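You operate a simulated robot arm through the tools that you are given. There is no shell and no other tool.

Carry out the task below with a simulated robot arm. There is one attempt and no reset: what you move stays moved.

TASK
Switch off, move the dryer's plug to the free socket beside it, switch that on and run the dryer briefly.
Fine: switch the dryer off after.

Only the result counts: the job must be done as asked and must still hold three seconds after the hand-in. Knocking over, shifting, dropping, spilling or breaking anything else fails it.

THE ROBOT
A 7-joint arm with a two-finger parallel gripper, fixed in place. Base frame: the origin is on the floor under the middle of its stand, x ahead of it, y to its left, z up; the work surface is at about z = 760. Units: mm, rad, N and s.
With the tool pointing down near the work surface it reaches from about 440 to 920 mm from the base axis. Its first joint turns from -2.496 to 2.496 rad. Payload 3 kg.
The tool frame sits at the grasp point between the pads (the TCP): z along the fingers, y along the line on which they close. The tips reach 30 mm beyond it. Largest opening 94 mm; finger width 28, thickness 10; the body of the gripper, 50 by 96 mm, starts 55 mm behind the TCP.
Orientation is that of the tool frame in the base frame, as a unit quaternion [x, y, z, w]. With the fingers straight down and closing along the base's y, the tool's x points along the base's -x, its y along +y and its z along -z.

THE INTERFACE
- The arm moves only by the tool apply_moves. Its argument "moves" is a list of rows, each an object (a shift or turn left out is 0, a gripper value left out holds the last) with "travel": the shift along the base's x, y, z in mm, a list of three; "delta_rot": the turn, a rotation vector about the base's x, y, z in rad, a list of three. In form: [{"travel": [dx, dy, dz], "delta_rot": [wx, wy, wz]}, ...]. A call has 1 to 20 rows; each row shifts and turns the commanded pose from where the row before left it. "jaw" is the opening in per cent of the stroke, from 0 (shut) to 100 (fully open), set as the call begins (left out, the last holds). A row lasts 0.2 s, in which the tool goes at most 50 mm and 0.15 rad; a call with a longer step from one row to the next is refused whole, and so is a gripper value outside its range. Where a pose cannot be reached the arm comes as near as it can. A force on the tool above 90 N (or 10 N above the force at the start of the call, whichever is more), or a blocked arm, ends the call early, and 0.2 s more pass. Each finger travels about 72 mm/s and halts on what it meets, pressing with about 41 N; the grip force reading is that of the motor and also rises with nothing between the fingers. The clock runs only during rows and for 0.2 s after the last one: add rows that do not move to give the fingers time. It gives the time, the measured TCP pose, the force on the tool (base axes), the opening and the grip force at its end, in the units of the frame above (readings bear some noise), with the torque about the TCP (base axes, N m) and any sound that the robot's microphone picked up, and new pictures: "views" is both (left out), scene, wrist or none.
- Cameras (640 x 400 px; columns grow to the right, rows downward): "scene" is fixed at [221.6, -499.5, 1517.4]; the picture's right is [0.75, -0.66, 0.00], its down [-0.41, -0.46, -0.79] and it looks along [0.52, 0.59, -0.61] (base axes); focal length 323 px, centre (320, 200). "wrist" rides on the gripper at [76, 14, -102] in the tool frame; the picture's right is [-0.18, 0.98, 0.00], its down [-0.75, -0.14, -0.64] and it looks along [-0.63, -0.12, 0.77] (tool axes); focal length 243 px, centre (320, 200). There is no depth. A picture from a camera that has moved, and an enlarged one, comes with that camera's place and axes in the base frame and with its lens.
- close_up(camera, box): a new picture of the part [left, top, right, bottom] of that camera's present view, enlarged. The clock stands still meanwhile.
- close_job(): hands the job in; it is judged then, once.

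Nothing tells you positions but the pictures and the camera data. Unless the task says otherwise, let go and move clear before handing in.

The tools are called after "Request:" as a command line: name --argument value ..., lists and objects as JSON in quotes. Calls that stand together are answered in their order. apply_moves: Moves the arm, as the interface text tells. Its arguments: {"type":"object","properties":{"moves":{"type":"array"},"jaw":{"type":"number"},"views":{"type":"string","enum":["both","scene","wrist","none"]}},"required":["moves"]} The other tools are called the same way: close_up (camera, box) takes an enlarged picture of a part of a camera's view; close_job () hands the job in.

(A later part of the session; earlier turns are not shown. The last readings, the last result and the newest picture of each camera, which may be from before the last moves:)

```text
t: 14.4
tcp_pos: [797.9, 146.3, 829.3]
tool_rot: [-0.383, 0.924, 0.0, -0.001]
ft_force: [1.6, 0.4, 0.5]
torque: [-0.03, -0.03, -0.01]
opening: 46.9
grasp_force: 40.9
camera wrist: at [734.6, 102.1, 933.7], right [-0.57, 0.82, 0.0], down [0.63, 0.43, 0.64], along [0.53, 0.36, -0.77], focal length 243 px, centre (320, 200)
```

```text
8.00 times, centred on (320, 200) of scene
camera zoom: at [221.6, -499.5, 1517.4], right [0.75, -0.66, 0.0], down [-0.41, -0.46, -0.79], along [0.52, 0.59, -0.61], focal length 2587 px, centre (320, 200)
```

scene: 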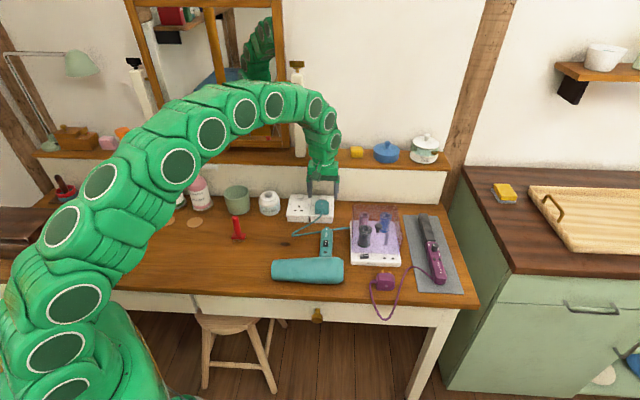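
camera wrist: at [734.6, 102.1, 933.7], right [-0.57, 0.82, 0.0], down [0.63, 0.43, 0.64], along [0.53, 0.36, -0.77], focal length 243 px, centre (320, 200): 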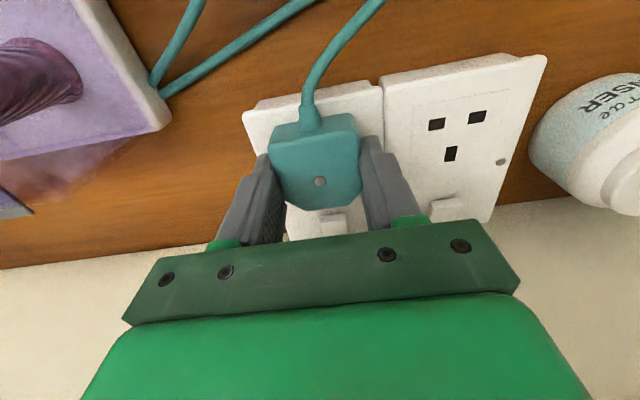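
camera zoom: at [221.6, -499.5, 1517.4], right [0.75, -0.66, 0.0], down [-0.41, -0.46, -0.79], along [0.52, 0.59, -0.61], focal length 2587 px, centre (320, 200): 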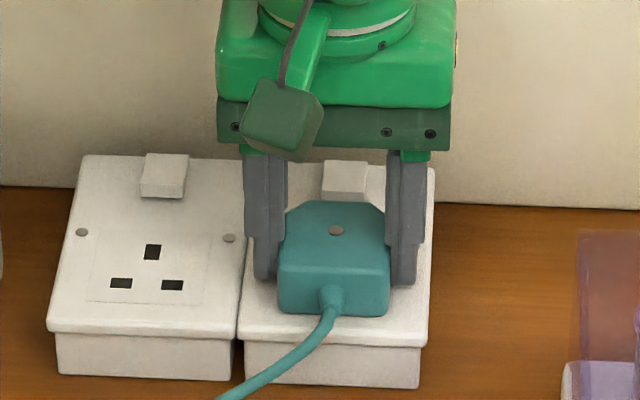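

The grip is firm at 47 mm and 41 N; the reference camera pose is (734.6, 102.1, 933.7). Now I'll pull the plug straight up.

Request:
apply_moves --moves '[{"travel": [0, 0, 4]}, {"travel": [0, 0, 4]}, {"travel": [0, 0, 5]}, {"travel": [0, 0, 5]}, {"travel": [0, 0, 0]}]' --views "wrist"

Request:
close_up --camera "scene" --box '[285, 175, 355, 225]'

```text
t: 15.6
tcp_pos: [797.9, 147.0, 848.8]
tool_rot: [-0.383, 0.924, -0.001, -0.001]
ft_force: [3.8, 2.8, -4.2]
torque: [0.08, -0.18, -0.03]
opening: 46.7
grasp_force: 41.0
camera wrist: at [733.8, 102.3, 950.9], right [-0.57, 0.82, 0.0], down [0.63, 0.43, 0.64], along [0.53, 0.36, -0.77], focal length 243 px, centre (320, 200)
```

wrist: 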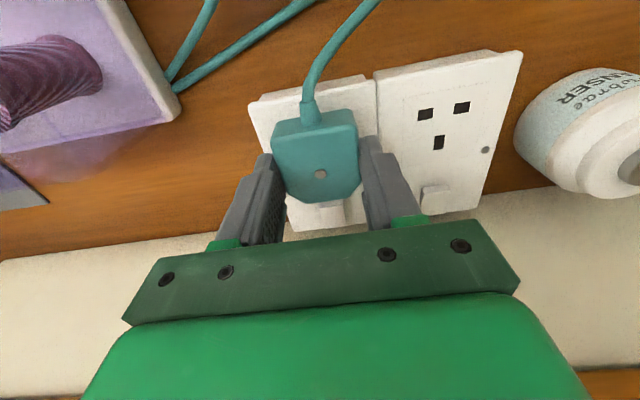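

```text
8.00 times, centred on (320, 200) of scene
camera zoom: at [221.6, -499.5, 1517.4], right [0.75, -0.66, 0.0], down [-0.41, -0.46, -0.79], along [0.52, 0.59, -0.61], focal length 2587 px, centre (320, 200)
```

zoom: 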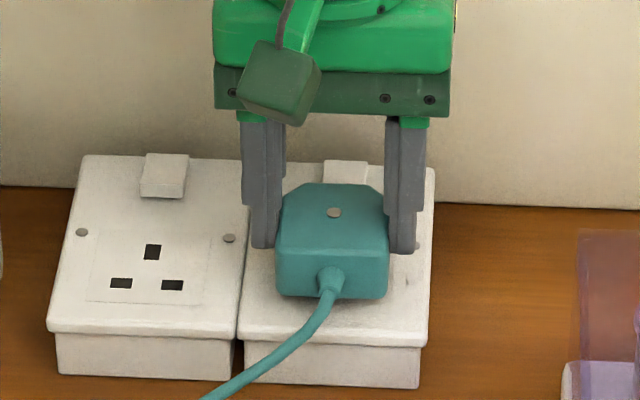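

The plug is sliding out with little resistance. I'll lift further so the pins clear the plate.

Request:
apply_moves --moves '[{"travel": [0, 0, 6]}, {"travel": [0, 0, 6]}, {"travel": [0, 0, 6]}, {"travel": [0, 0, 4]}, {"travel": [0, 0, 0]}]' --views "wrist"

Request:
close_up --camera "scene" --box '[285, 165, 355, 225]'

Request:
close_up --camera "wrist" --box '[220, 60, 420, 200]'

```text
t: 16.8
tcp_pos: [798.9, 146.1, 869.7]
tool_rot: [-0.383, 0.924, 0.0, 0.0]
ft_force: [-0.4, 0.3, -0.5]
torque: [0.02, 0.0, -0.02]
opening: 46.7
grasp_force: 41.2
camera wrist: at [734.1, 101.9, 973.4], right [-0.57, 0.82, 0.0], down [0.63, 0.43, 0.64], along [0.53, 0.36, -0.77], focal length 243 px, centre (320, 200)
```

wrist: 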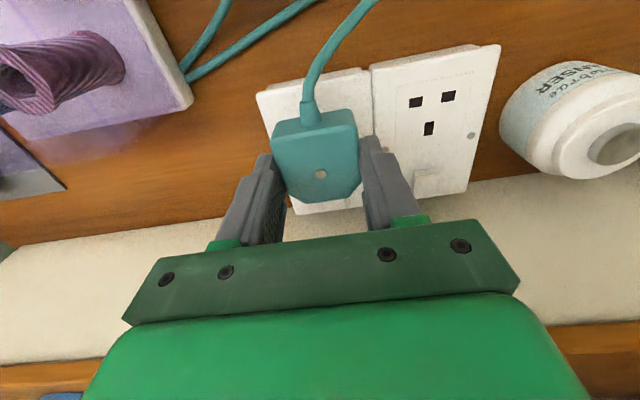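

```text
6.67 times, centred on (320, 195) of scene
camera zoom: at [221.6, -499.5, 1517.4], right [0.75, -0.66, 0.0], down [-0.41, -0.46, -0.79], along [0.52, 0.59, -0.61], focal length 2156 px, centre (320, 233)
```

zoom: 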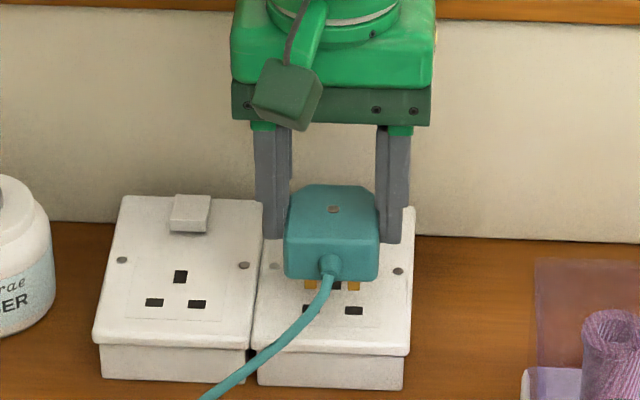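

```text
2.86 times, centred on (320, 130) of wrist
camera zoom: at [734.1, 101.9, 973.4], right [-0.57, 0.82, 0.0], down [0.63, 0.43, 0.64], along [0.53, 0.36, -0.77], focal length 693 px, centre (320, 400)
```

zoom: 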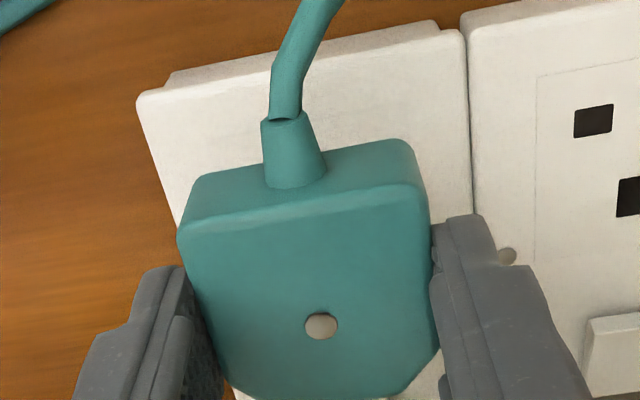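

The plug is free, with brass pins visible below it. It slipped about 7 mm down in the grip but stayed straight. I'll raise slightly, move 81.6 mm to the free socket, then check the camera pose for fine correction.

Request:
apply_moves --moves '[{"travel": [0, 0, 6]}, {"travel": [-14.4, 14.4, 0]}, {"travel": [-14.4, 14.4, 0]}, {"travel": [-14.4, 14.4, 0]}, {"travel": [-14.4, 14.4, 0]}, {"travel": [0, 0, 0]}, {"travel": [0, 0, 0]}]' --views "wrist"

Request:
close_up --camera "scene" --box '[275, 165, 345, 225]'

Request:
close_up --camera "wrist" --box '[220, 60, 420, 200]'

```text
t: 18.4
tcp_pos: [742.4, 205.4, 877.5]
tool_rot: [-0.383, 0.924, 0.0, 0.0]
ft_force: [-0.5, -0.4, -0.3]
torque: [-0.04, 0.01, -0.02]
opening: 46.9
grasp_force: 41.3
camera wrist: at [677.1, 160.1, 980.1], right [-0.57, 0.82, 0.0], down [0.63, 0.43, 0.64], along [0.53, 0.36, -0.77], focal length 243 px, centre (320, 200)
```

wrist: 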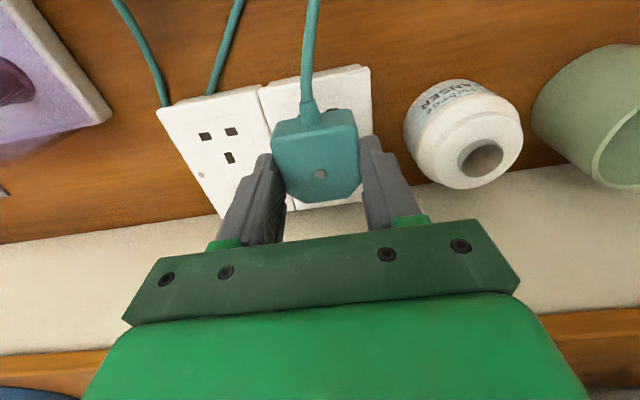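

```text
6.67 times, centred on (310, 195) of scene
camera zoom: at [221.6, -499.5, 1517.4], right [0.75, -0.66, 0.0], down [-0.41, -0.46, -0.79], along [0.52, 0.59, -0.61], focal length 2156 px, centre (387, 233)
```

zoom: 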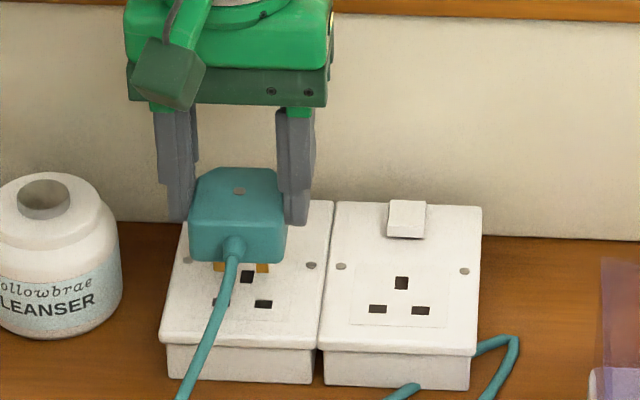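

```text
2.86 times, centred on (320, 130) of wrist
camera zoom: at [677.1, 160.1, 980.1], right [-0.57, 0.82, 0.0], down [0.63, 0.43, 0.64], along [0.53, 0.36, -0.77], focal length 693 px, centre (320, 400)
```

zoom: 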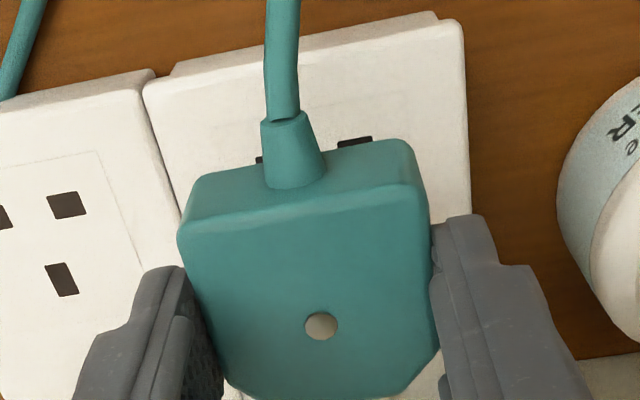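

The plug is now above the free socket and the pose is within 1 mm of target. I'll descend partway and re-check alignment before the pins enter.

Request:
apply_moves --moves '[{"travel": [-0.4, -0.4, -6]}, {"travel": [0, 0, -6]}, {"travel": [0, 0, 0]}, {"travel": [0, 0, 0]}]' --views "none"

Request:
close_up --camera "wrist" --box '[220, 60, 420, 200]'

Request:
close_up --camera "scene" --box '[285, 185, 325, 220]'

```text
t: 19.4
tcp_pos: [739.8, 204.8, 864.3]
tool_rot: [-0.382, 0.924, 0.0, 0.0]
ft_force: [0.3, 0.1, -1.5]
torque: [0.03, 0.01, 0.03]
opening: 46.8
grasp_force: 40.8
```

```text
2.86 times, centred on (320, 130) of wrist
camera zoom: at [676.0, 159.3, 967.9], right [-0.57, 0.82, 0.0], down [0.63, 0.43, 0.64], along [0.53, 0.36, -0.77], focal length 693 px, centre (320, 400)
```

zoom: 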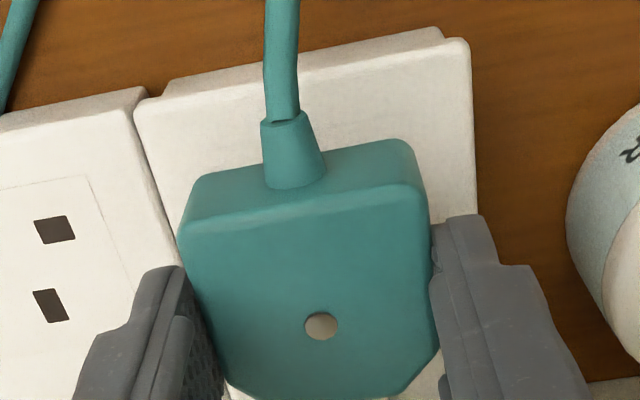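

```text
11.43 times, centred on (305, 202) of scene
camera zoom: at [221.6, -499.5, 1517.4], right [0.75, -0.66, 0.0], down [-0.41, -0.46, -0.79], along [0.52, 0.59, -0.61], focal length 3696 px, centre (491, 171)
```

zoom: 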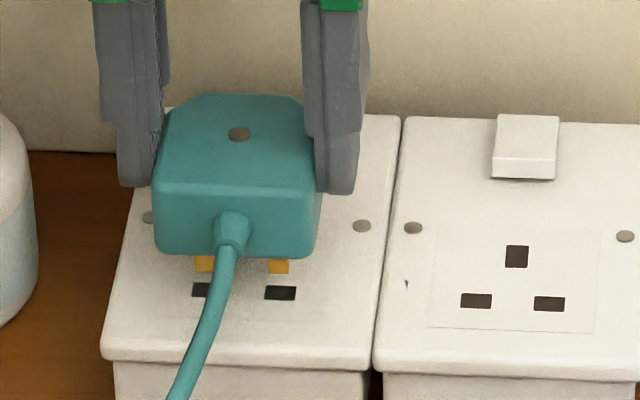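

Pins line up in column with the holes and sit about 7 mm above the plate. I'll nudge 0.5 mm toward the wall and lower to just above the holes.

Request:
apply_moves --moves '[{"travel": [0.4, 0.4, -3]}, {"travel": [0, 0, -2]}, {"travel": [0, 0, 0]}, {"travel": [0, 0, 0]}]' --views "none"

Request:
close_up --camera "wrist" --box '[220, 60, 420, 200]'

Request:
close_up --camera "scene" --box '[285, 185, 325, 220]'

```text
t: 20.4
tcp_pos: [740.9, 204.4, 857.9]
tool_rot: [-0.383, 0.924, 0.0, 0.0]
ft_force: [0.5, -0.3, -1.2]
torque: [0.0, 0.03, 0.0]
opening: 46.8
grasp_force: 41.2
```

```text
2.86 times, centred on (320, 130) of wrist
camera zoom: at [676.9, 159.3, 962.7], right [-0.57, 0.82, 0.0], down [0.63, 0.43, 0.64], along [0.53, 0.36, -0.77], focal length 693 px, centre (320, 400)
```

zoom: 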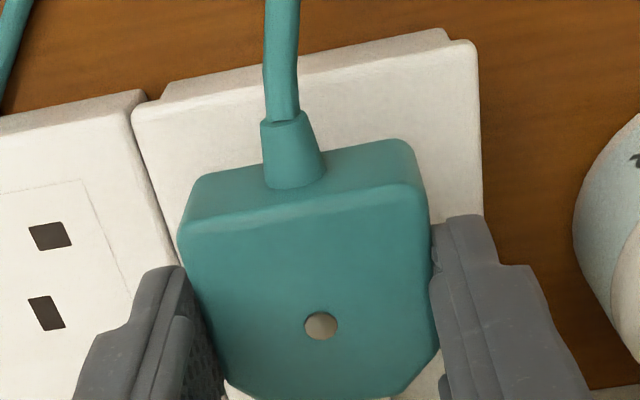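

```text
11.43 times, centred on (305, 202) of scene
camera zoom: at [221.6, -499.5, 1517.4], right [0.75, -0.66, 0.0], down [-0.41, -0.46, -0.79], along [0.52, 0.59, -0.61], focal length 3696 px, centre (491, 171)
```

zoom: 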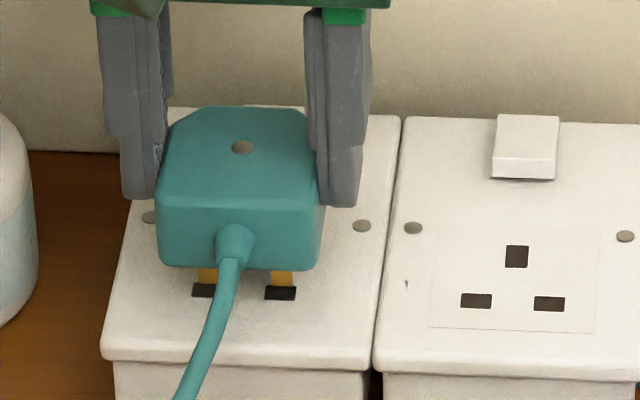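

The pins are right over the holes, about 2 mm above. I'll trim 0.4 mm and start inserting slowly.

Request:
apply_moves --moves '[{"travel": [-0.3, 0.3, -2]}, {"travel": [0, 0, -2]}, {"travel": [0, 0, -2]}, {"travel": [0, 0, 0]}]' --views "none"

Request:
close_up --camera "wrist" --box '[220, 60, 420, 200]'

Request:
close_up --camera "scene" --box '[285, 185, 325, 220]'

```text
t: 21.4
tcp_pos: [740.7, 205.9, 853.0]
tool_rot: [-0.383, 0.924, 0.001, 0.0]
ft_force: [0.4, -0.2, 0.0]
torque: [-0.03, -0.05, -0.01]
opening: 46.7
grasp_force: 41.2
```

```text
2.86 times, centred on (320, 130) of wrist
camera zoom: at [676.6, 160.4, 956.0], right [-0.57, 0.82, 0.0], down [0.63, 0.43, 0.64], along [0.53, 0.36, -0.77], focal length 693 px, centre (320, 400)
```

zoom: 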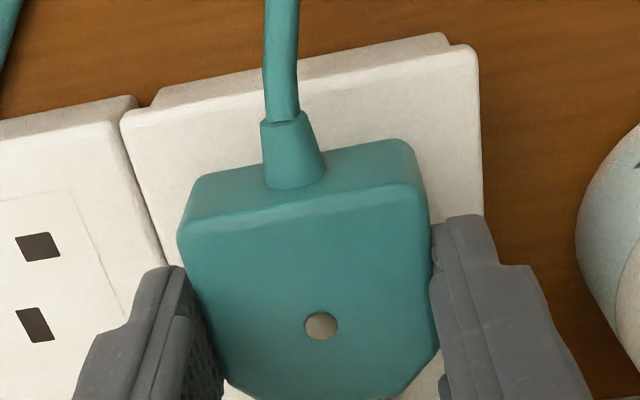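

```text
11.43 times, centred on (305, 202) of scene
camera zoom: at [221.6, -499.5, 1517.4], right [0.75, -0.66, 0.0], down [-0.41, -0.46, -0.79], along [0.52, 0.59, -0.61], focal length 3696 px, centre (491, 171)
```

zoom: 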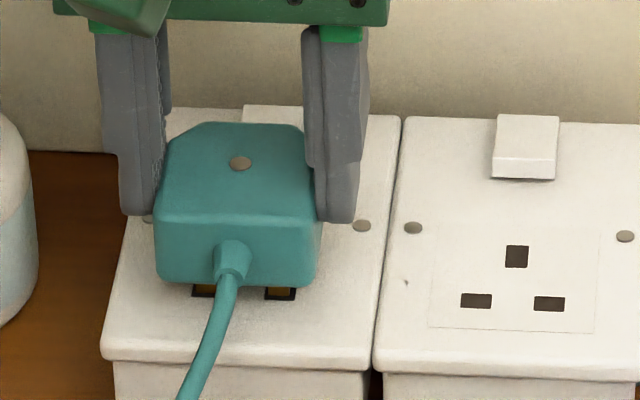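

The pins have entered the holes with no resistance. I'll keep pushing down gently toward the seated height.

Request:
apply_moves --moves '[{"travel": [0, -0.5, -3]}, {"travel": [0, 0, -3]}, {"travel": [0, 0, -3]}, {"travel": [0, 0, 0]}]' --views "none"

Request:
close_up --camera "wrist" --box '[220, 60, 420, 200]'

Request:
close_up --camera "scene" --box '[285, 185, 325, 220]'

```text
t: 22.4
tcp_pos: [739.8, 205.0, 843.6]
tool_rot: [-0.383, 0.924, 0.001, 0.0]
ft_force: [4.0, -1.8, 4.1]
torque: [-0.07, -0.27, -0.02]
opening: 46.8
grasp_force: 40.8
```

```text
2.86 times, centred on (320, 130) of wrist
camera zoom: at [676.4, 160.4, 947.4], right [-0.57, 0.82, 0.0], down [0.63, 0.43, 0.64], along [0.53, 0.36, -0.77], focal length 693 px, centre (320, 400)
```

zoom: 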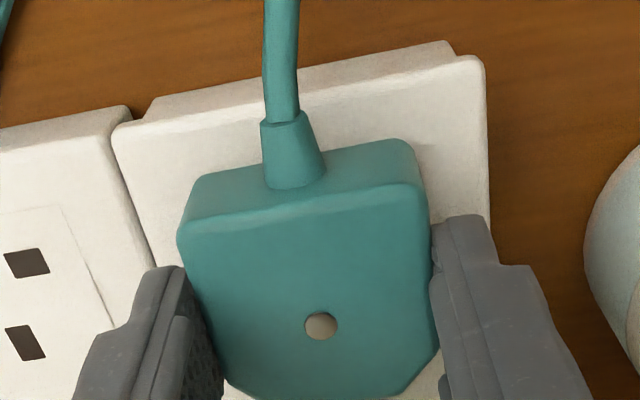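

```text
11.43 times, centred on (305, 202) of scene
camera zoom: at [221.6, -499.5, 1517.4], right [0.75, -0.66, 0.0], down [-0.41, -0.46, -0.79], along [0.52, 0.59, -0.61], focal length 3696 px, centre (491, 171)
```

zoom: 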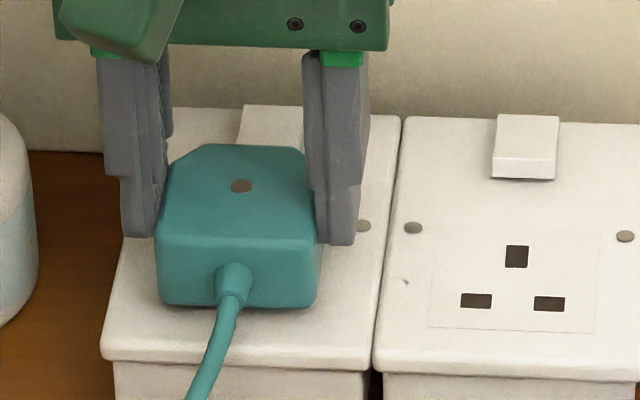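

Insertion continues with only about 4 N. I'll trim slightly in +u and finish the last 6–7 mm.

Request:
apply_moves --moves '[{"travel": [0.4, -0.4, -2]}, {"travel": [0, 0, -2]}, {"travel": [0, 0, -2]}, {"travel": [0, 0, -1]}, {"travel": [0, 0, 0]}]' --views "none"

Request:
close_up --camera "wrist" --box '[220, 60, 420, 200]'

Request:
close_up --camera "scene" --box '[285, 185, 325, 220]'

```text
t: 23.6
tcp_pos: [740.7, 202.7, 837.5]
tool_rot: [-0.383, 0.924, 0.001, 0.001]
ft_force: [-0.2, 7.7, 17.1]
torque: [-0.02, 0.08, -0.02]
opening: 47.0
grasp_force: 41.5
```

```text
2.86 times, centred on (320, 130) of wrist
camera zoom: at [677.2, 159.0, 940.5], right [-0.57, 0.82, 0.0], down [0.63, 0.43, 0.64], along [0.53, 0.36, -0.77], focal length 693 px, centre (320, 400)
```

zoom: 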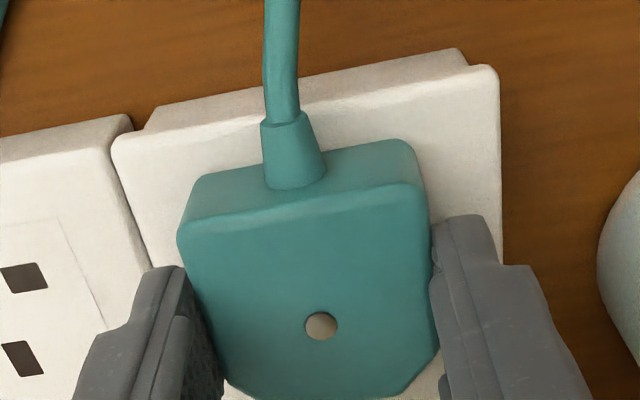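

```text
11.43 times, centred on (305, 202) of scene
camera zoom: at [221.6, -499.5, 1517.4], right [0.75, -0.66, 0.0], down [-0.41, -0.46, -0.79], along [0.52, 0.59, -0.61], focal length 3696 px, centre (491, 171)
```

zoom: 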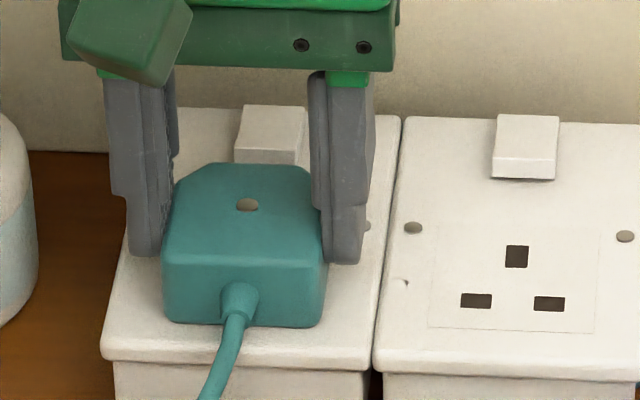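

The plug top is at about z≈822, matching its seated height, and the upward force has risen to 17 N. I'll press slightly more to confirm it is fully home.

Request:
apply_moves --moves '[{"travel": [-0.1, 0.5, -1]}, {"travel": [0, 0, -1]}, {"travel": [0, 0, 0]}]' --views "none"

Request:
close_up --camera "wrist" --box '[220, 60, 420, 200]'

Request:
close_up --camera "scene" --box '[285, 185, 325, 220]'

```text
t: 24.4
tcp_pos: [741.2, 204.0, 836.7]
tool_rot: [-0.382, 0.924, 0.001, 0.001]
ft_force: [-11.0, 7.5, 40.7]
torque: [0.32, 0.23, 0.0]
opening: 46.8
grasp_force: 40.9
```

```text
2.86 times, centred on (320, 130) of wrist
camera zoom: at [677.4, 159.0, 939.7], right [-0.57, 0.82, 0.0], down [0.63, 0.43, 0.64], along [0.53, 0.36, -0.77], focal length 693 px, centre (320, 400)
```

zoom: 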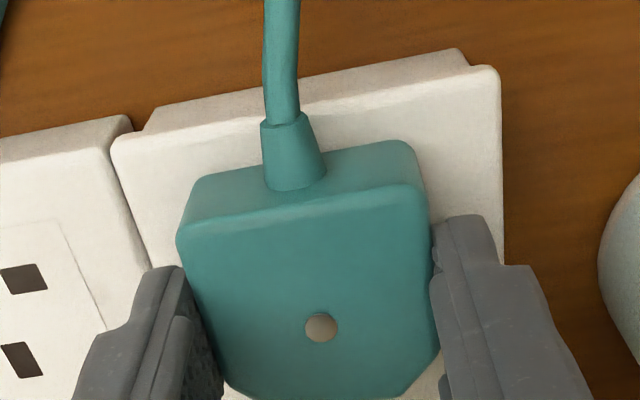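

```text
11.43 times, centred on (305, 202) of scene
camera zoom: at [221.6, -499.5, 1517.4], right [0.75, -0.66, 0.0], down [-0.41, -0.46, -0.79], along [0.52, 0.59, -0.61], focal length 3696 px, centre (491, 171)
```

zoom: 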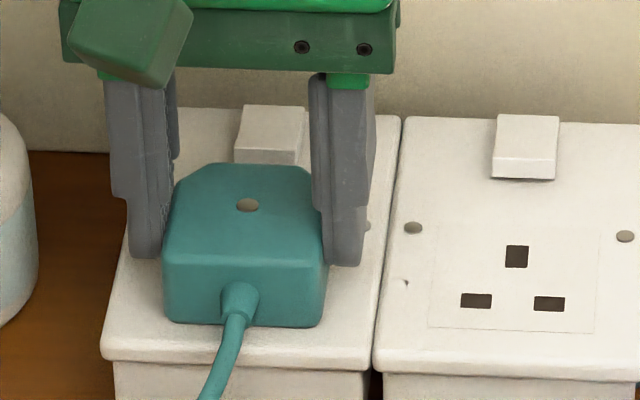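

The force rose to 41 N with no further travel, so the plug is fully seated. I'll open the jaw modestly (the jar is nearby on one side) and rise away.

Request:
apply_moves --moves '[{"travel": [0, 0, 1]}, {"travel": [0, 0, 0]}, {"travel": [0, 0, 0]}, {"travel": [0, 0, 0]}]' --jaw 62 --views "none"

Request:
close_up --camera "scene" --box '[260, 170, 340, 230]'

Request:
close_up --camera "wrist" --box '[220, 60, 420, 200]'

```text
t: 25.4
tcp_pos: [741.2, 202.6, 836.5]
tool_rot: [-0.383, 0.924, 0.001, 0.0]
ft_force: [-0.4, 0.0, 0.0]
torque: [-0.01, 0.01, 0.0]
opening: 58.2
grasp_force: 0.1
```

```text
6.67 times, centred on (300, 200) of scene
camera zoom: at [221.6, -499.5, 1517.4], right [0.75, -0.66, 0.0], down [-0.41, -0.46, -0.79], along [0.52, 0.59, -0.61], focal length 2156 px, centre (453, 200)
```

zoom: 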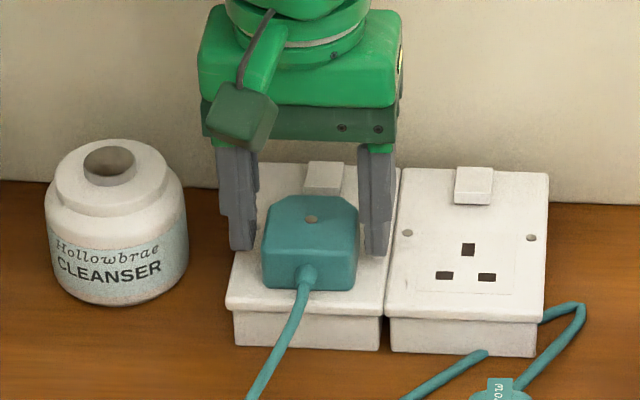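

```text
2.86 times, centred on (320, 130) of wrist
camera zoom: at [677.3, 159.5, 939.3], right [-0.57, 0.82, 0.0], down [0.63, 0.43, 0.64], along [0.53, 0.36, -0.77], focal length 693 px, centre (320, 400)
```

zoom: 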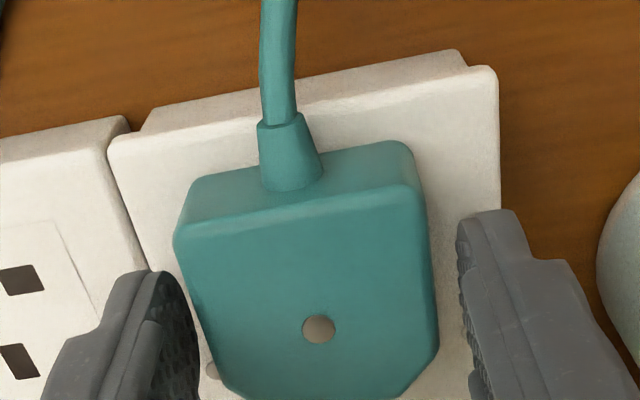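

The plug stayed seated and the fingers are clear. I'll lift away, then close the fingers and move above the front half of this socket's rocker with the same 20° tilt.

Request:
apply_moves --moves '[{"travel": [0, 0, 8]}, {"travel": [0, 0, 15]}, {"travel": [0, 0, 20]}, {"travel": [0, 0, 15]}, {"travel": [0, 0, 0]}]' --views "wrist"

Request:
apply_moves --moves '[{"travel": [9.5, 9.7, 0], "delta_rot": [0.0617, -0.0617, 0]}, {"travel": [9.5, 9.7, -5], "delta_rot": [0.0617, -0.0617, 0]}, {"travel": [9.4, 9.8, -10], "delta_rot": [0.0617, -0.0617, 0]}, {"travel": [9.4, 9.8, -10], "delta_rot": [0.0617, -0.0617, 0]}, {"travel": [0, 0, 0]}, {"travel": [0, 0, 0]}]' --jaw 0 --views "wrist"

Request:
close_up --camera "wrist" --box '[240, 60, 400, 170]'

Request:
close_up --camera "scene" --box '[265, 160, 345, 220]'

```text
t: 26.6
tcp_pos: [738.6, 203.6, 892.5]
tool_rot: [-0.382, 0.924, 0.001, 0.0]
ft_force: [-0.2, 0.7, 0.2]
torque: [0.0, -0.04, -0.01]
opening: 58.2
grasp_force: 0.1
camera wrist: at [675.7, 159.2, 996.5], right [-0.57, 0.82, 0.0], down [0.63, 0.43, 0.64], along [0.53, 0.36, -0.77], focal length 243 px, centre (320, 200)
```

wrist: 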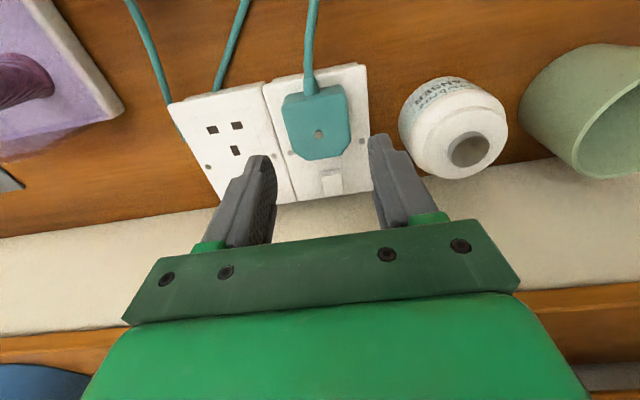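

```text
t: 28.0
tcp_pos: [777.2, 243.7, 868.6]
tool_rot: [-0.377, 0.91, 0.067, 0.161]
ft_force: [-0.3, 0.3, -0.1]
torque: [0.0, 0.01, 0.0]
opening: 0.2
grasp_force: 33.5
camera wrist: at [692.9, 177.1, 939.9], right [-0.57, 0.82, 0.06], down [0.44, 0.25, 0.86], along [0.69, 0.52, -0.5], focal length 243 px, centre (320, 200)
```

wrist: 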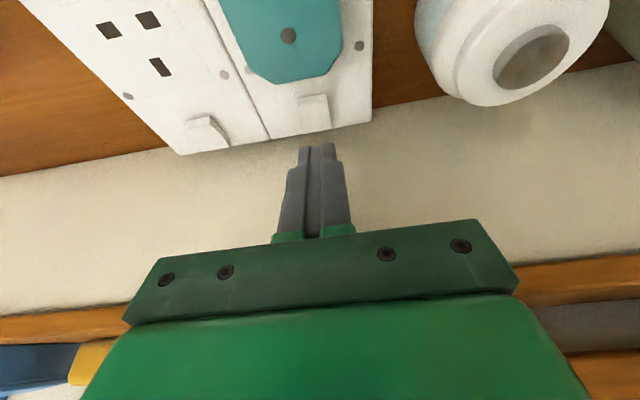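

```text
3.64 times, centred on (320, 115) of wrist
camera zoom: at [692.9, 177.1, 939.9], right [-0.57, 0.82, 0.06], down [0.44, 0.25, 0.86], along [0.69, 0.52, -0.5], focal length 882 px, centre (320, 509)
```

zoom: 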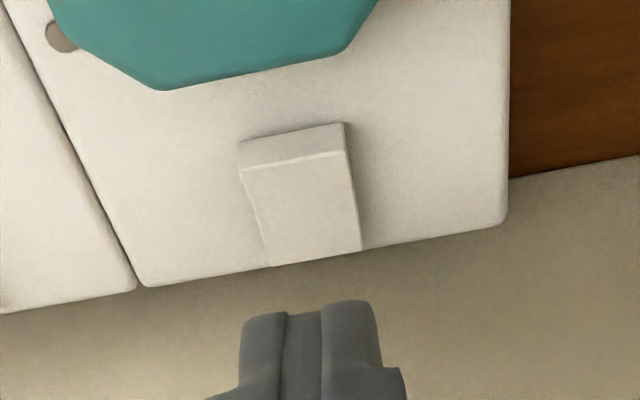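

```text
6.67 times, centred on (305, 190) of scene
camera zoom: at [221.6, -499.5, 1517.4], right [0.75, -0.66, 0.0], down [-0.41, -0.46, -0.79], along [0.52, 0.59, -0.61], focal length 2156 px, centre (420, 267)
```

zoom: 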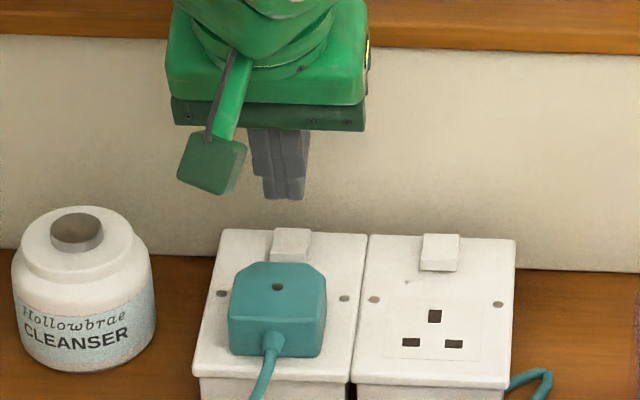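

Plug seated, tool above the left rocker. Given the rounded tip's contact offset, I'll shift 4 mm toward the front and descend close to the raised front half.

Request:
apply_moves --moves '[{"travel": [-2.6, -3.0, -10]}, {"travel": [0, 0, -10]}, {"travel": [0, 0, -5]}, {"travel": [0, 0, 0]}]' --views "none"

Request:
close_up --camera "wrist" --box '[240, 60, 400, 170]'

Request:
close_up --camera "scene" --box '[275, 175, 335, 220]'

```text
t: 29.0
tcp_pos: [776.4, 241.1, 844.2]
tool_rot: [-0.377, 0.91, 0.067, 0.16]
ft_force: [0.1, -0.2, -0.5]
torque: [-0.02, -0.01, -0.01]
opening: 0.1
grasp_force: 33.2
```

```text
3.64 times, centred on (320, 115) of wrist
camera zoom: at [691.0, 175.0, 915.4], right [-0.57, 0.82, 0.06], down [0.45, 0.25, 0.86], along [0.69, 0.52, -0.5], focal length 882 px, centre (320, 509)
```

zoom: 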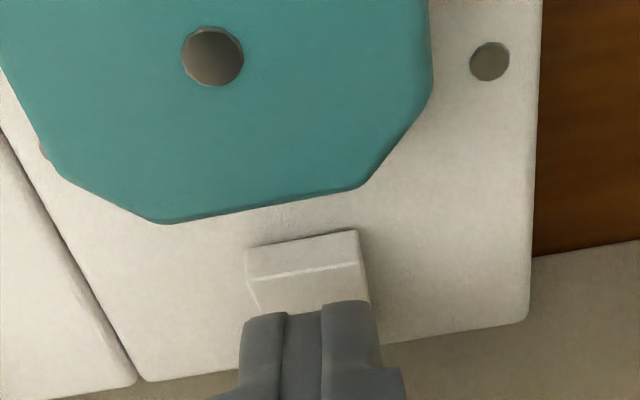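

```text
8.89 times, centred on (305, 198) of scene
camera zoom: at [221.6, -499.5, 1517.4], right [0.75, -0.66, 0.0], down [-0.41, -0.46, -0.79], along [0.52, 0.59, -0.61], focal length 2874 px, centre (453, 222)
```

zoom: 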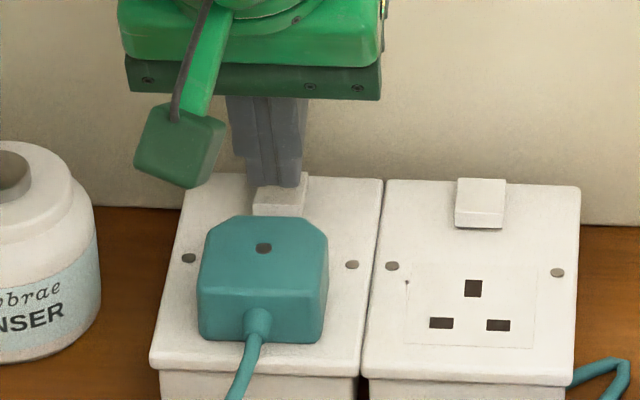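

The tip is aligned with the rocker's raised front edge. Pressing down gradually.

Request:
apply_moves --moves '[{"travel": [0, 0, -4]}, {"travel": [0, 0, -3]}, {"travel": [0, 0, -2]}, {"travel": [0, 0, -2]}, {"travel": [0, 0, 0]}]' --views "none"

Request:
close_up --camera "wrist" --box '[240, 70, 400, 180]'

Request:
close_up --camera "scene" --box '[275, 175, 335, 220]'

```text
t: 30.2
tcp_pos: [776.0, 239.9, 834.6]
tool_rot: [-0.377, 0.91, 0.066, 0.161]
ft_force: [-9.5, -4.6, 19.7]
torque: [-0.09, 0.38, -0.08]
opening: 0.2
grasp_force: 32.8
```

```text
3.64 times, centred on (320, 125) of wrist
camera zoom: at [691.0, 174.4, 905.2], right [-0.57, 0.82, 0.06], down [0.44, 0.25, 0.86], along [0.69, 0.52, -0.5], focal length 882 px, centre (320, 473)
```

zoom: 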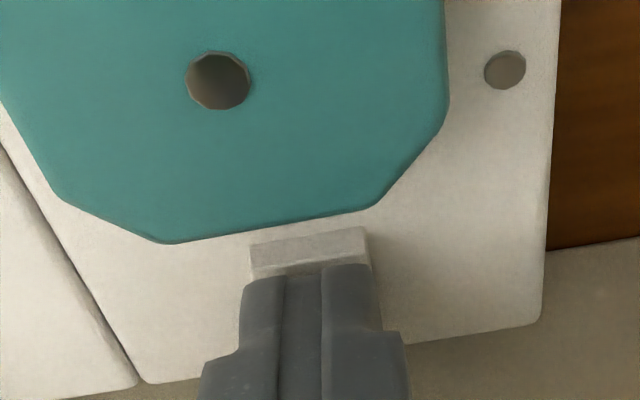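

```text
8.89 times, centred on (305, 198) of scene
camera zoom: at [221.6, -499.5, 1517.4], right [0.75, -0.66, 0.0], down [-0.41, -0.46, -0.79], along [0.52, 0.59, -0.61], focal length 2874 px, centre (453, 222)
```

zoom: 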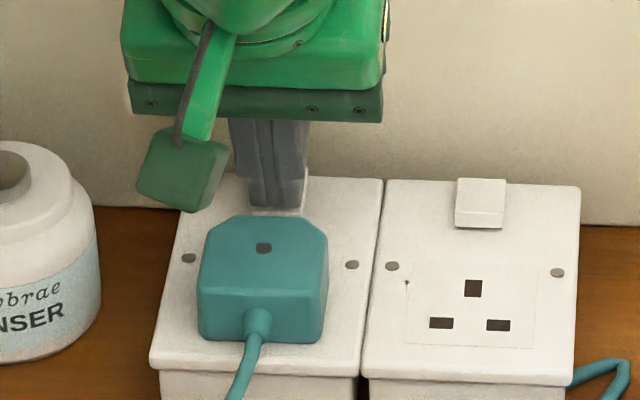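

Contact at about 20 N; I'll press a bit further so the rocker flips.

Request:
apply_moves --moves '[{"travel": [0.5, 0.5, -2]}, {"travel": [0, 0, -2]}, {"travel": [0, 0, 0]}]' --views "none"

Request:
close_up --camera "wrist" --box '[240, 70, 400, 180]'

Request:
close_up --camera "scene" --box '[275, 175, 335, 220]'

```text
t: 30.8
tcp_pos: [776.4, 240.3, 835.2]
tool_rot: [-0.377, 0.909, 0.067, 0.162]
ft_force: [-24.8, -15.4, 31.3]
torque: [-0.49, 0.79, 0.04]
opening: 0.0
grasp_force: 33.4
stopped in row 3: the force on the tool passed its limit at 98 N (the readings are from after the stop); the commanded pose is now the measured one
```

```text
3.64 times, centred on (320, 125) of wrist
camera zoom: at [691.0, 174.3, 905.0], right [-0.57, 0.82, 0.06], down [0.44, 0.24, 0.86], along [0.69, 0.52, -0.5], focal length 882 px, centre (320, 473)
```

zoom: 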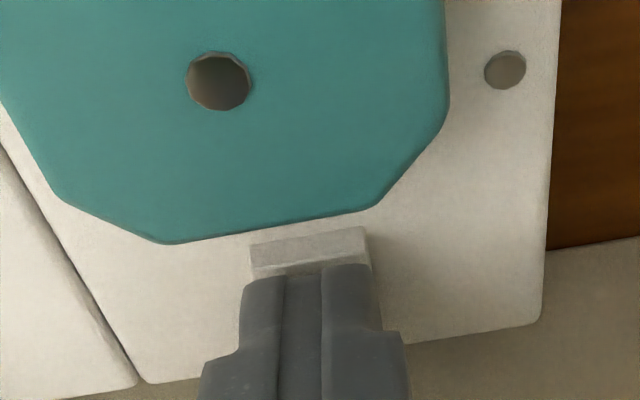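

```text
8.89 times, centred on (305, 198) of scene
camera zoom: at [221.6, -499.5, 1517.4], right [0.75, -0.66, 0.0], down [-0.41, -0.46, -0.79], along [0.52, 0.59, -0.61], focal length 2874 px, centre (453, 222)
```

zoom: 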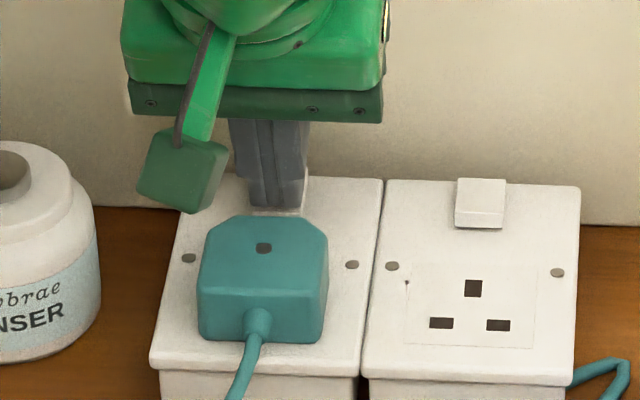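

The force limit was reached, which suggests the rocker is at its end stop. I'll lift off and inspect its state.

Request:
apply_moves --moves '[{"travel": [0, 0, 6]}, {"travel": [0, 0, 12]}, {"travel": [0, 0, 12]}, {"travel": [0, 0, 0]}]' --views "wrist"

Request:
close_up --camera "wrist" --box '[200, 40, 400, 170]'

Request:
close_up --camera "scene" --box '[275, 175, 335, 220]'

```text
t: 31.8
tcp_pos: [777.3, 239.2, 863.6]
tool_rot: [-0.377, 0.909, 0.067, 0.163]
ft_force: [-1.3, -0.1, 0.3]
torque: [-0.02, -0.01, -0.01]
opening: 0.0
grasp_force: 33.1
camera wrist: at [692.0, 173.0, 934.1], right [-0.57, 0.82, 0.06], down [0.44, 0.24, 0.86], along [0.69, 0.52, -0.5], focal length 243 px, centre (320, 200)
```

wrist: 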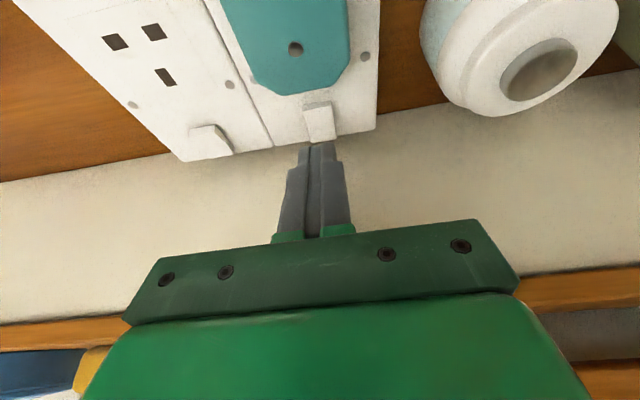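

```text
3.08 times, centred on (300, 105) of wrist
camera zoom: at [692.0, 173.0, 934.1], right [-0.57, 0.82, 0.06], down [0.44, 0.24, 0.86], along [0.69, 0.52, -0.5], focal length 746 px, centre (382, 492)
```

zoom: 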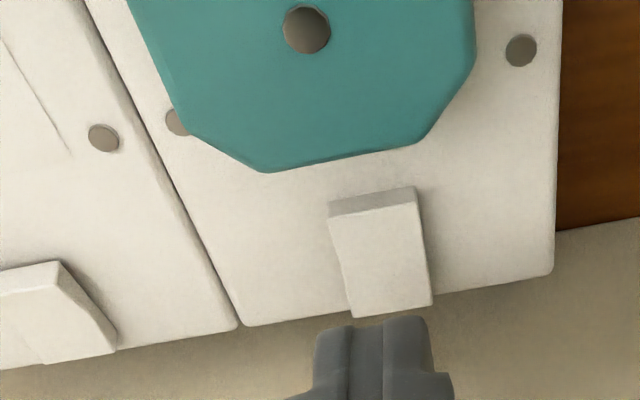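

```text
8.89 times, centred on (305, 198) of scene
camera zoom: at [221.6, -499.5, 1517.4], right [0.75, -0.66, 0.0], down [-0.41, -0.46, -0.79], along [0.52, 0.59, -0.61], focal length 2874 px, centre (453, 222)
```

zoom: 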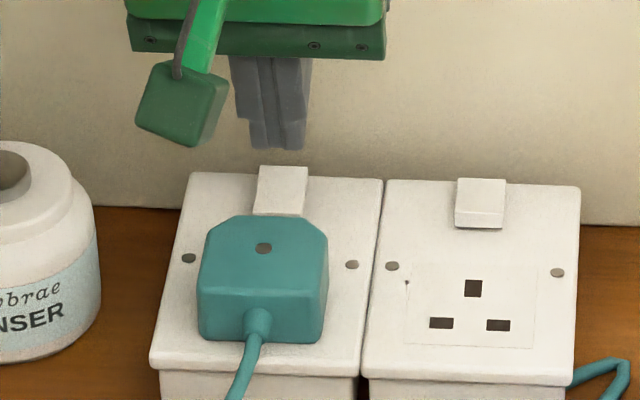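

The left rocker has flipped to on, matching the right one's original on state, and the plug is still fully seated. Next I'll raise, straighten up and move over the dryer's handle to look at its switch.

Request:
apply_moves --moves '[{"travel": [-3, -3, 24], "delta_rot": [-0.0617, 0.0617, 0]}, {"travel": [-3, -3, 24], "delta_rot": [-0.0617, 0.0617, 0]}, {"travel": [-3, -3, 24], "delta_rot": [-0.0617, 0.0617, 0]}, {"travel": [-3, -3, 24], "delta_rot": [-0.0617, 0.0617, 0]}, {"travel": [-13, -34, 0]}, {"travel": [-13, -34, 0]}, {"travel": [-13, -34, 0]}, {"travel": [-13, -34, 0]}, {"travel": [-13, -34, 0]}, {"travel": [-13, -34, 0]}, {"travel": [-13, -34, 0]}, {"travel": [0, 0, 0]}, {"travel": [0, 0, 0]}]' --views "both"

Request:
close_up --camera "wrist" --box '[220, 0, 420, 140]'

Request:
close_up --camera "scene" --box '[260, 190, 400, 290]'

```text
t: 34.6
tcp_pos: [674.5, -8.1, 958.8]
tool_rot: [-0.383, 0.924, -0.001, 0.001]
ft_force: [0.3, 0.3, 0.3]
torque: [0.0, 0.01, 0.01]
opening: 0.0
grasp_force: 33.1
camera wrist: at [610.1, -53.6, 1062.5], right [-0.57, 0.82, 0.0], down [0.63, 0.43, 0.64], along [0.53, 0.36, -0.77], focal length 243 px, centre (320, 200)
```

scene: 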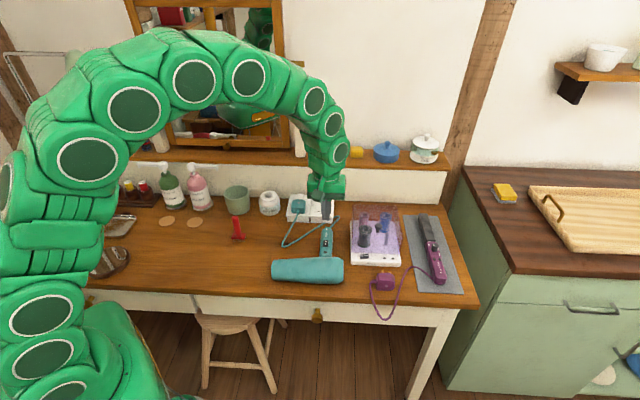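
wrist: 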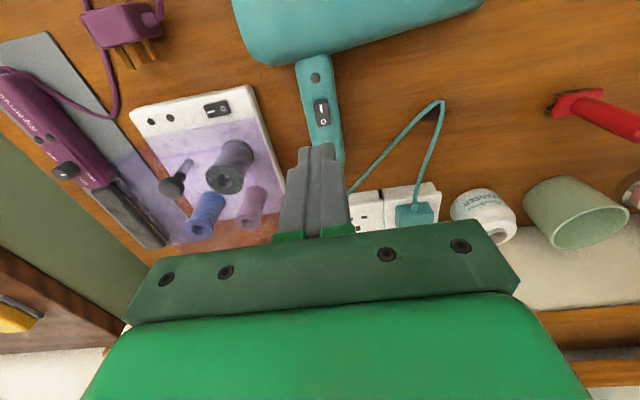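

```text
2.86 times, centred on (320, 70) of wrist
camera zoom: at [610.1, -53.6, 1062.5], right [-0.57, 0.82, 0.0], down [0.63, 0.43, 0.64], along [0.53, 0.36, -0.77], focal length 693 px, centre (320, 571)
```

zoom: 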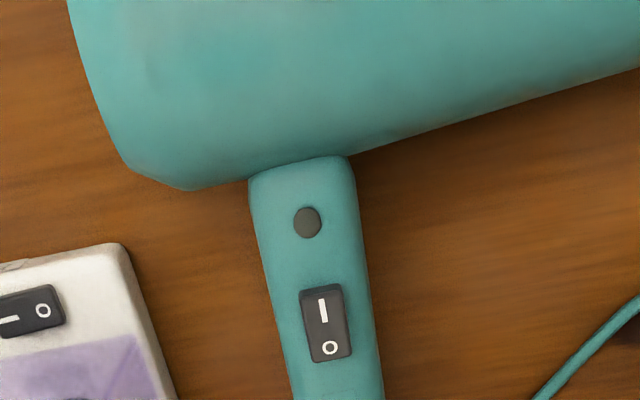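

```text
4.00 times, centred on (330, 240) of scene
camera zoom: at [221.6, -499.5, 1517.4], right [0.75, -0.66, 0.0], down [-0.41, -0.46, -0.79], along [0.52, 0.59, -0.61], focal length 1293 px, centre (280, 40)
```

zoom: 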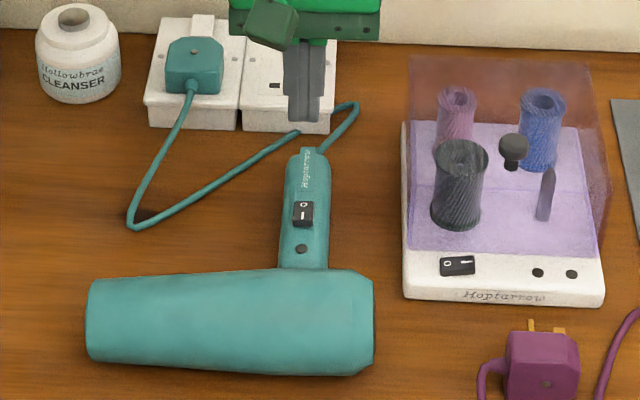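

The dryer is undisturbed and its switch is at roughly u=483, v=480, z=826, with the I half toward the barrel. I'll inspect the handle more closely to see how it is supported before pressing it.

Request:
close_up --camera "scene" --box '[300, 220, 360, 265]'

Request:
close_up --camera "wrist" --box '[280, 50, 380, 170]'

Request:
close_up --camera "scene" --box '[265, 240, 355, 300]'

```text
8.89 times, centred on (330, 242) of scene
camera zoom: at [221.6, -499.5, 1517.4], right [0.75, -0.66, 0.0], down [-0.41, -0.46, -0.79], along [0.52, 0.59, -0.61], focal length 2874 px, centre (231, -178)
```

zoom: 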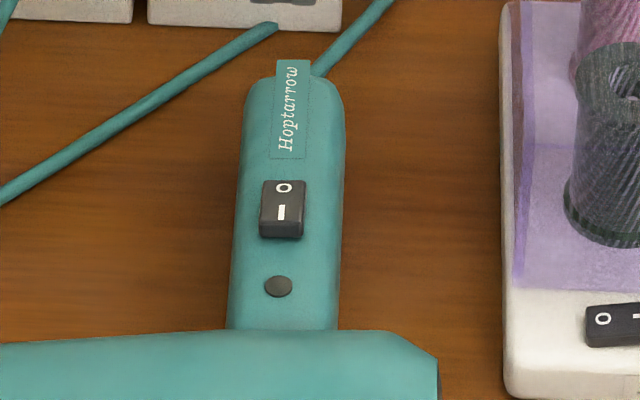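

```text
3.33 times, centred on (330, 110) of wrist
camera zoom: at [610.1, -53.6, 1062.5], right [-0.57, 0.82, 0.0], down [0.63, 0.43, 0.64], along [0.53, 0.36, -0.77], focal length 809 px, centre (287, 500)
```

zoom: 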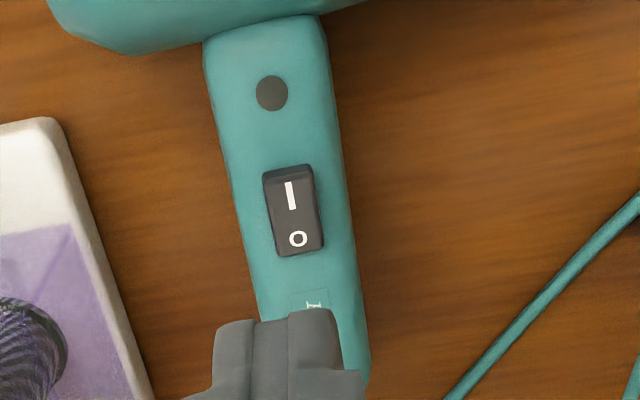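

```text
6.67 times, centred on (310, 270) of scene
camera zoom: at [221.6, -499.5, 1517.4], right [0.75, -0.66, 0.0], down [-0.41, -0.46, -0.79], along [0.52, 0.59, -0.61], focal length 2156 px, centre (387, -267)
```

zoom: 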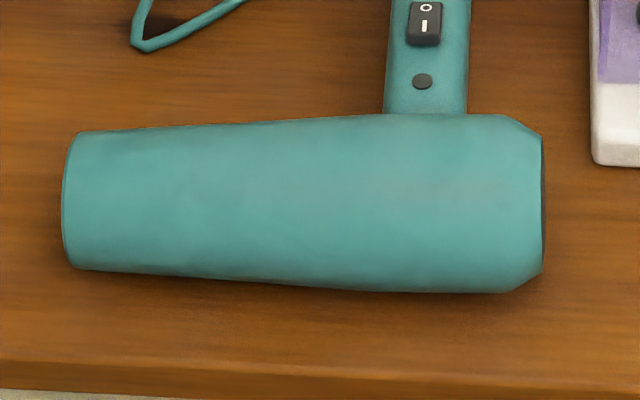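

The handle and rocker look square to my tool axes. I'll lower the closed fingertips to about 20 mm above the I half and re-check.

Request:
apply_moves --moves '[{"travel": [2, 2, -25]}, {"travel": [2, 2, -25]}, {"travel": [0, 0, -20]}, {"travel": [0, 0, -10]}, {"travel": [0, 0, 0]}]' --views "wrist"

Request:
close_up --camera "wrist" --box '[260, 60, 400, 180]'

Request:
close_up --camera "scene" --box '[295, 200, 365, 265]'

```text
t: 35.8
tcp_pos: [679.5, -7.8, 878.7]
tool_rot: [-0.382, 0.924, 0.001, 0.001]
ft_force: [0.2, 0.5, 0.0]
torque: [-0.02, -0.04, 0.0]
opening: 0.0
grasp_force: 33.0
camera wrist: at [614.4, -51.7, 981.2], right [-0.57, 0.82, 0.0], down [0.63, 0.43, 0.64], along [0.53, 0.36, -0.77], focal length 243 px, centre (320, 200)
```

wrist: 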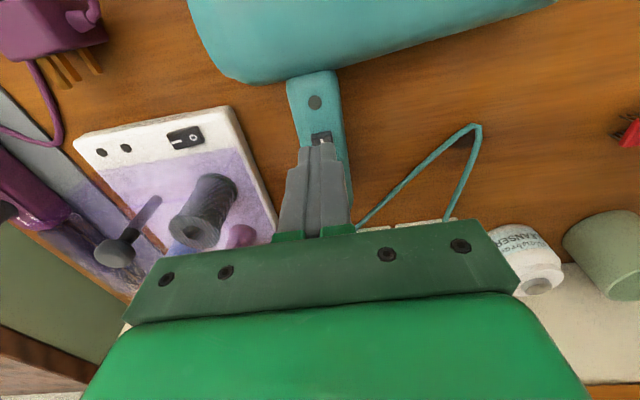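

```text
3.33 times, centred on (330, 120) of wrist
camera zoom: at [614.4, -51.7, 981.2], right [-0.57, 0.82, 0.0], down [0.63, 0.43, 0.64], along [0.53, 0.36, -0.77], focal length 809 px, centre (287, 467)
```

zoom: 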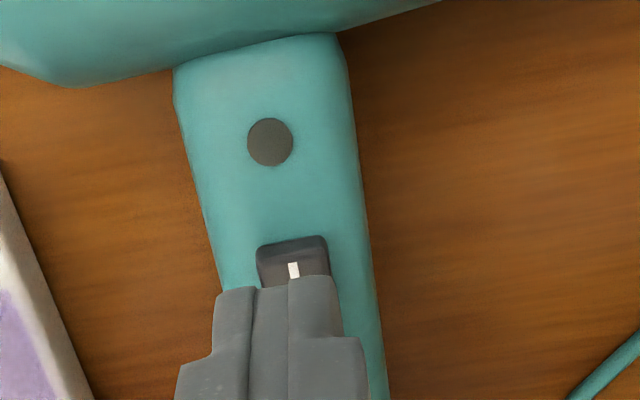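

```text
6.15 times, centred on (330, 232) of scene
camera zoom: at [221.6, -499.5, 1517.4], right [0.75, -0.66, 0.0], down [-0.41, -0.46, -0.79], along [0.52, 0.59, -0.61], focal length 1990 px, centre (258, 0)
```

zoom: 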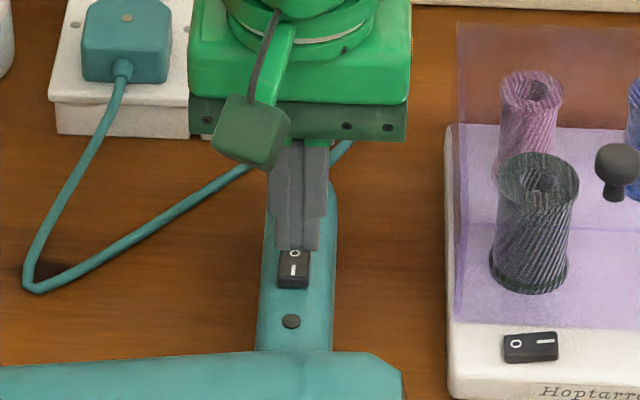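

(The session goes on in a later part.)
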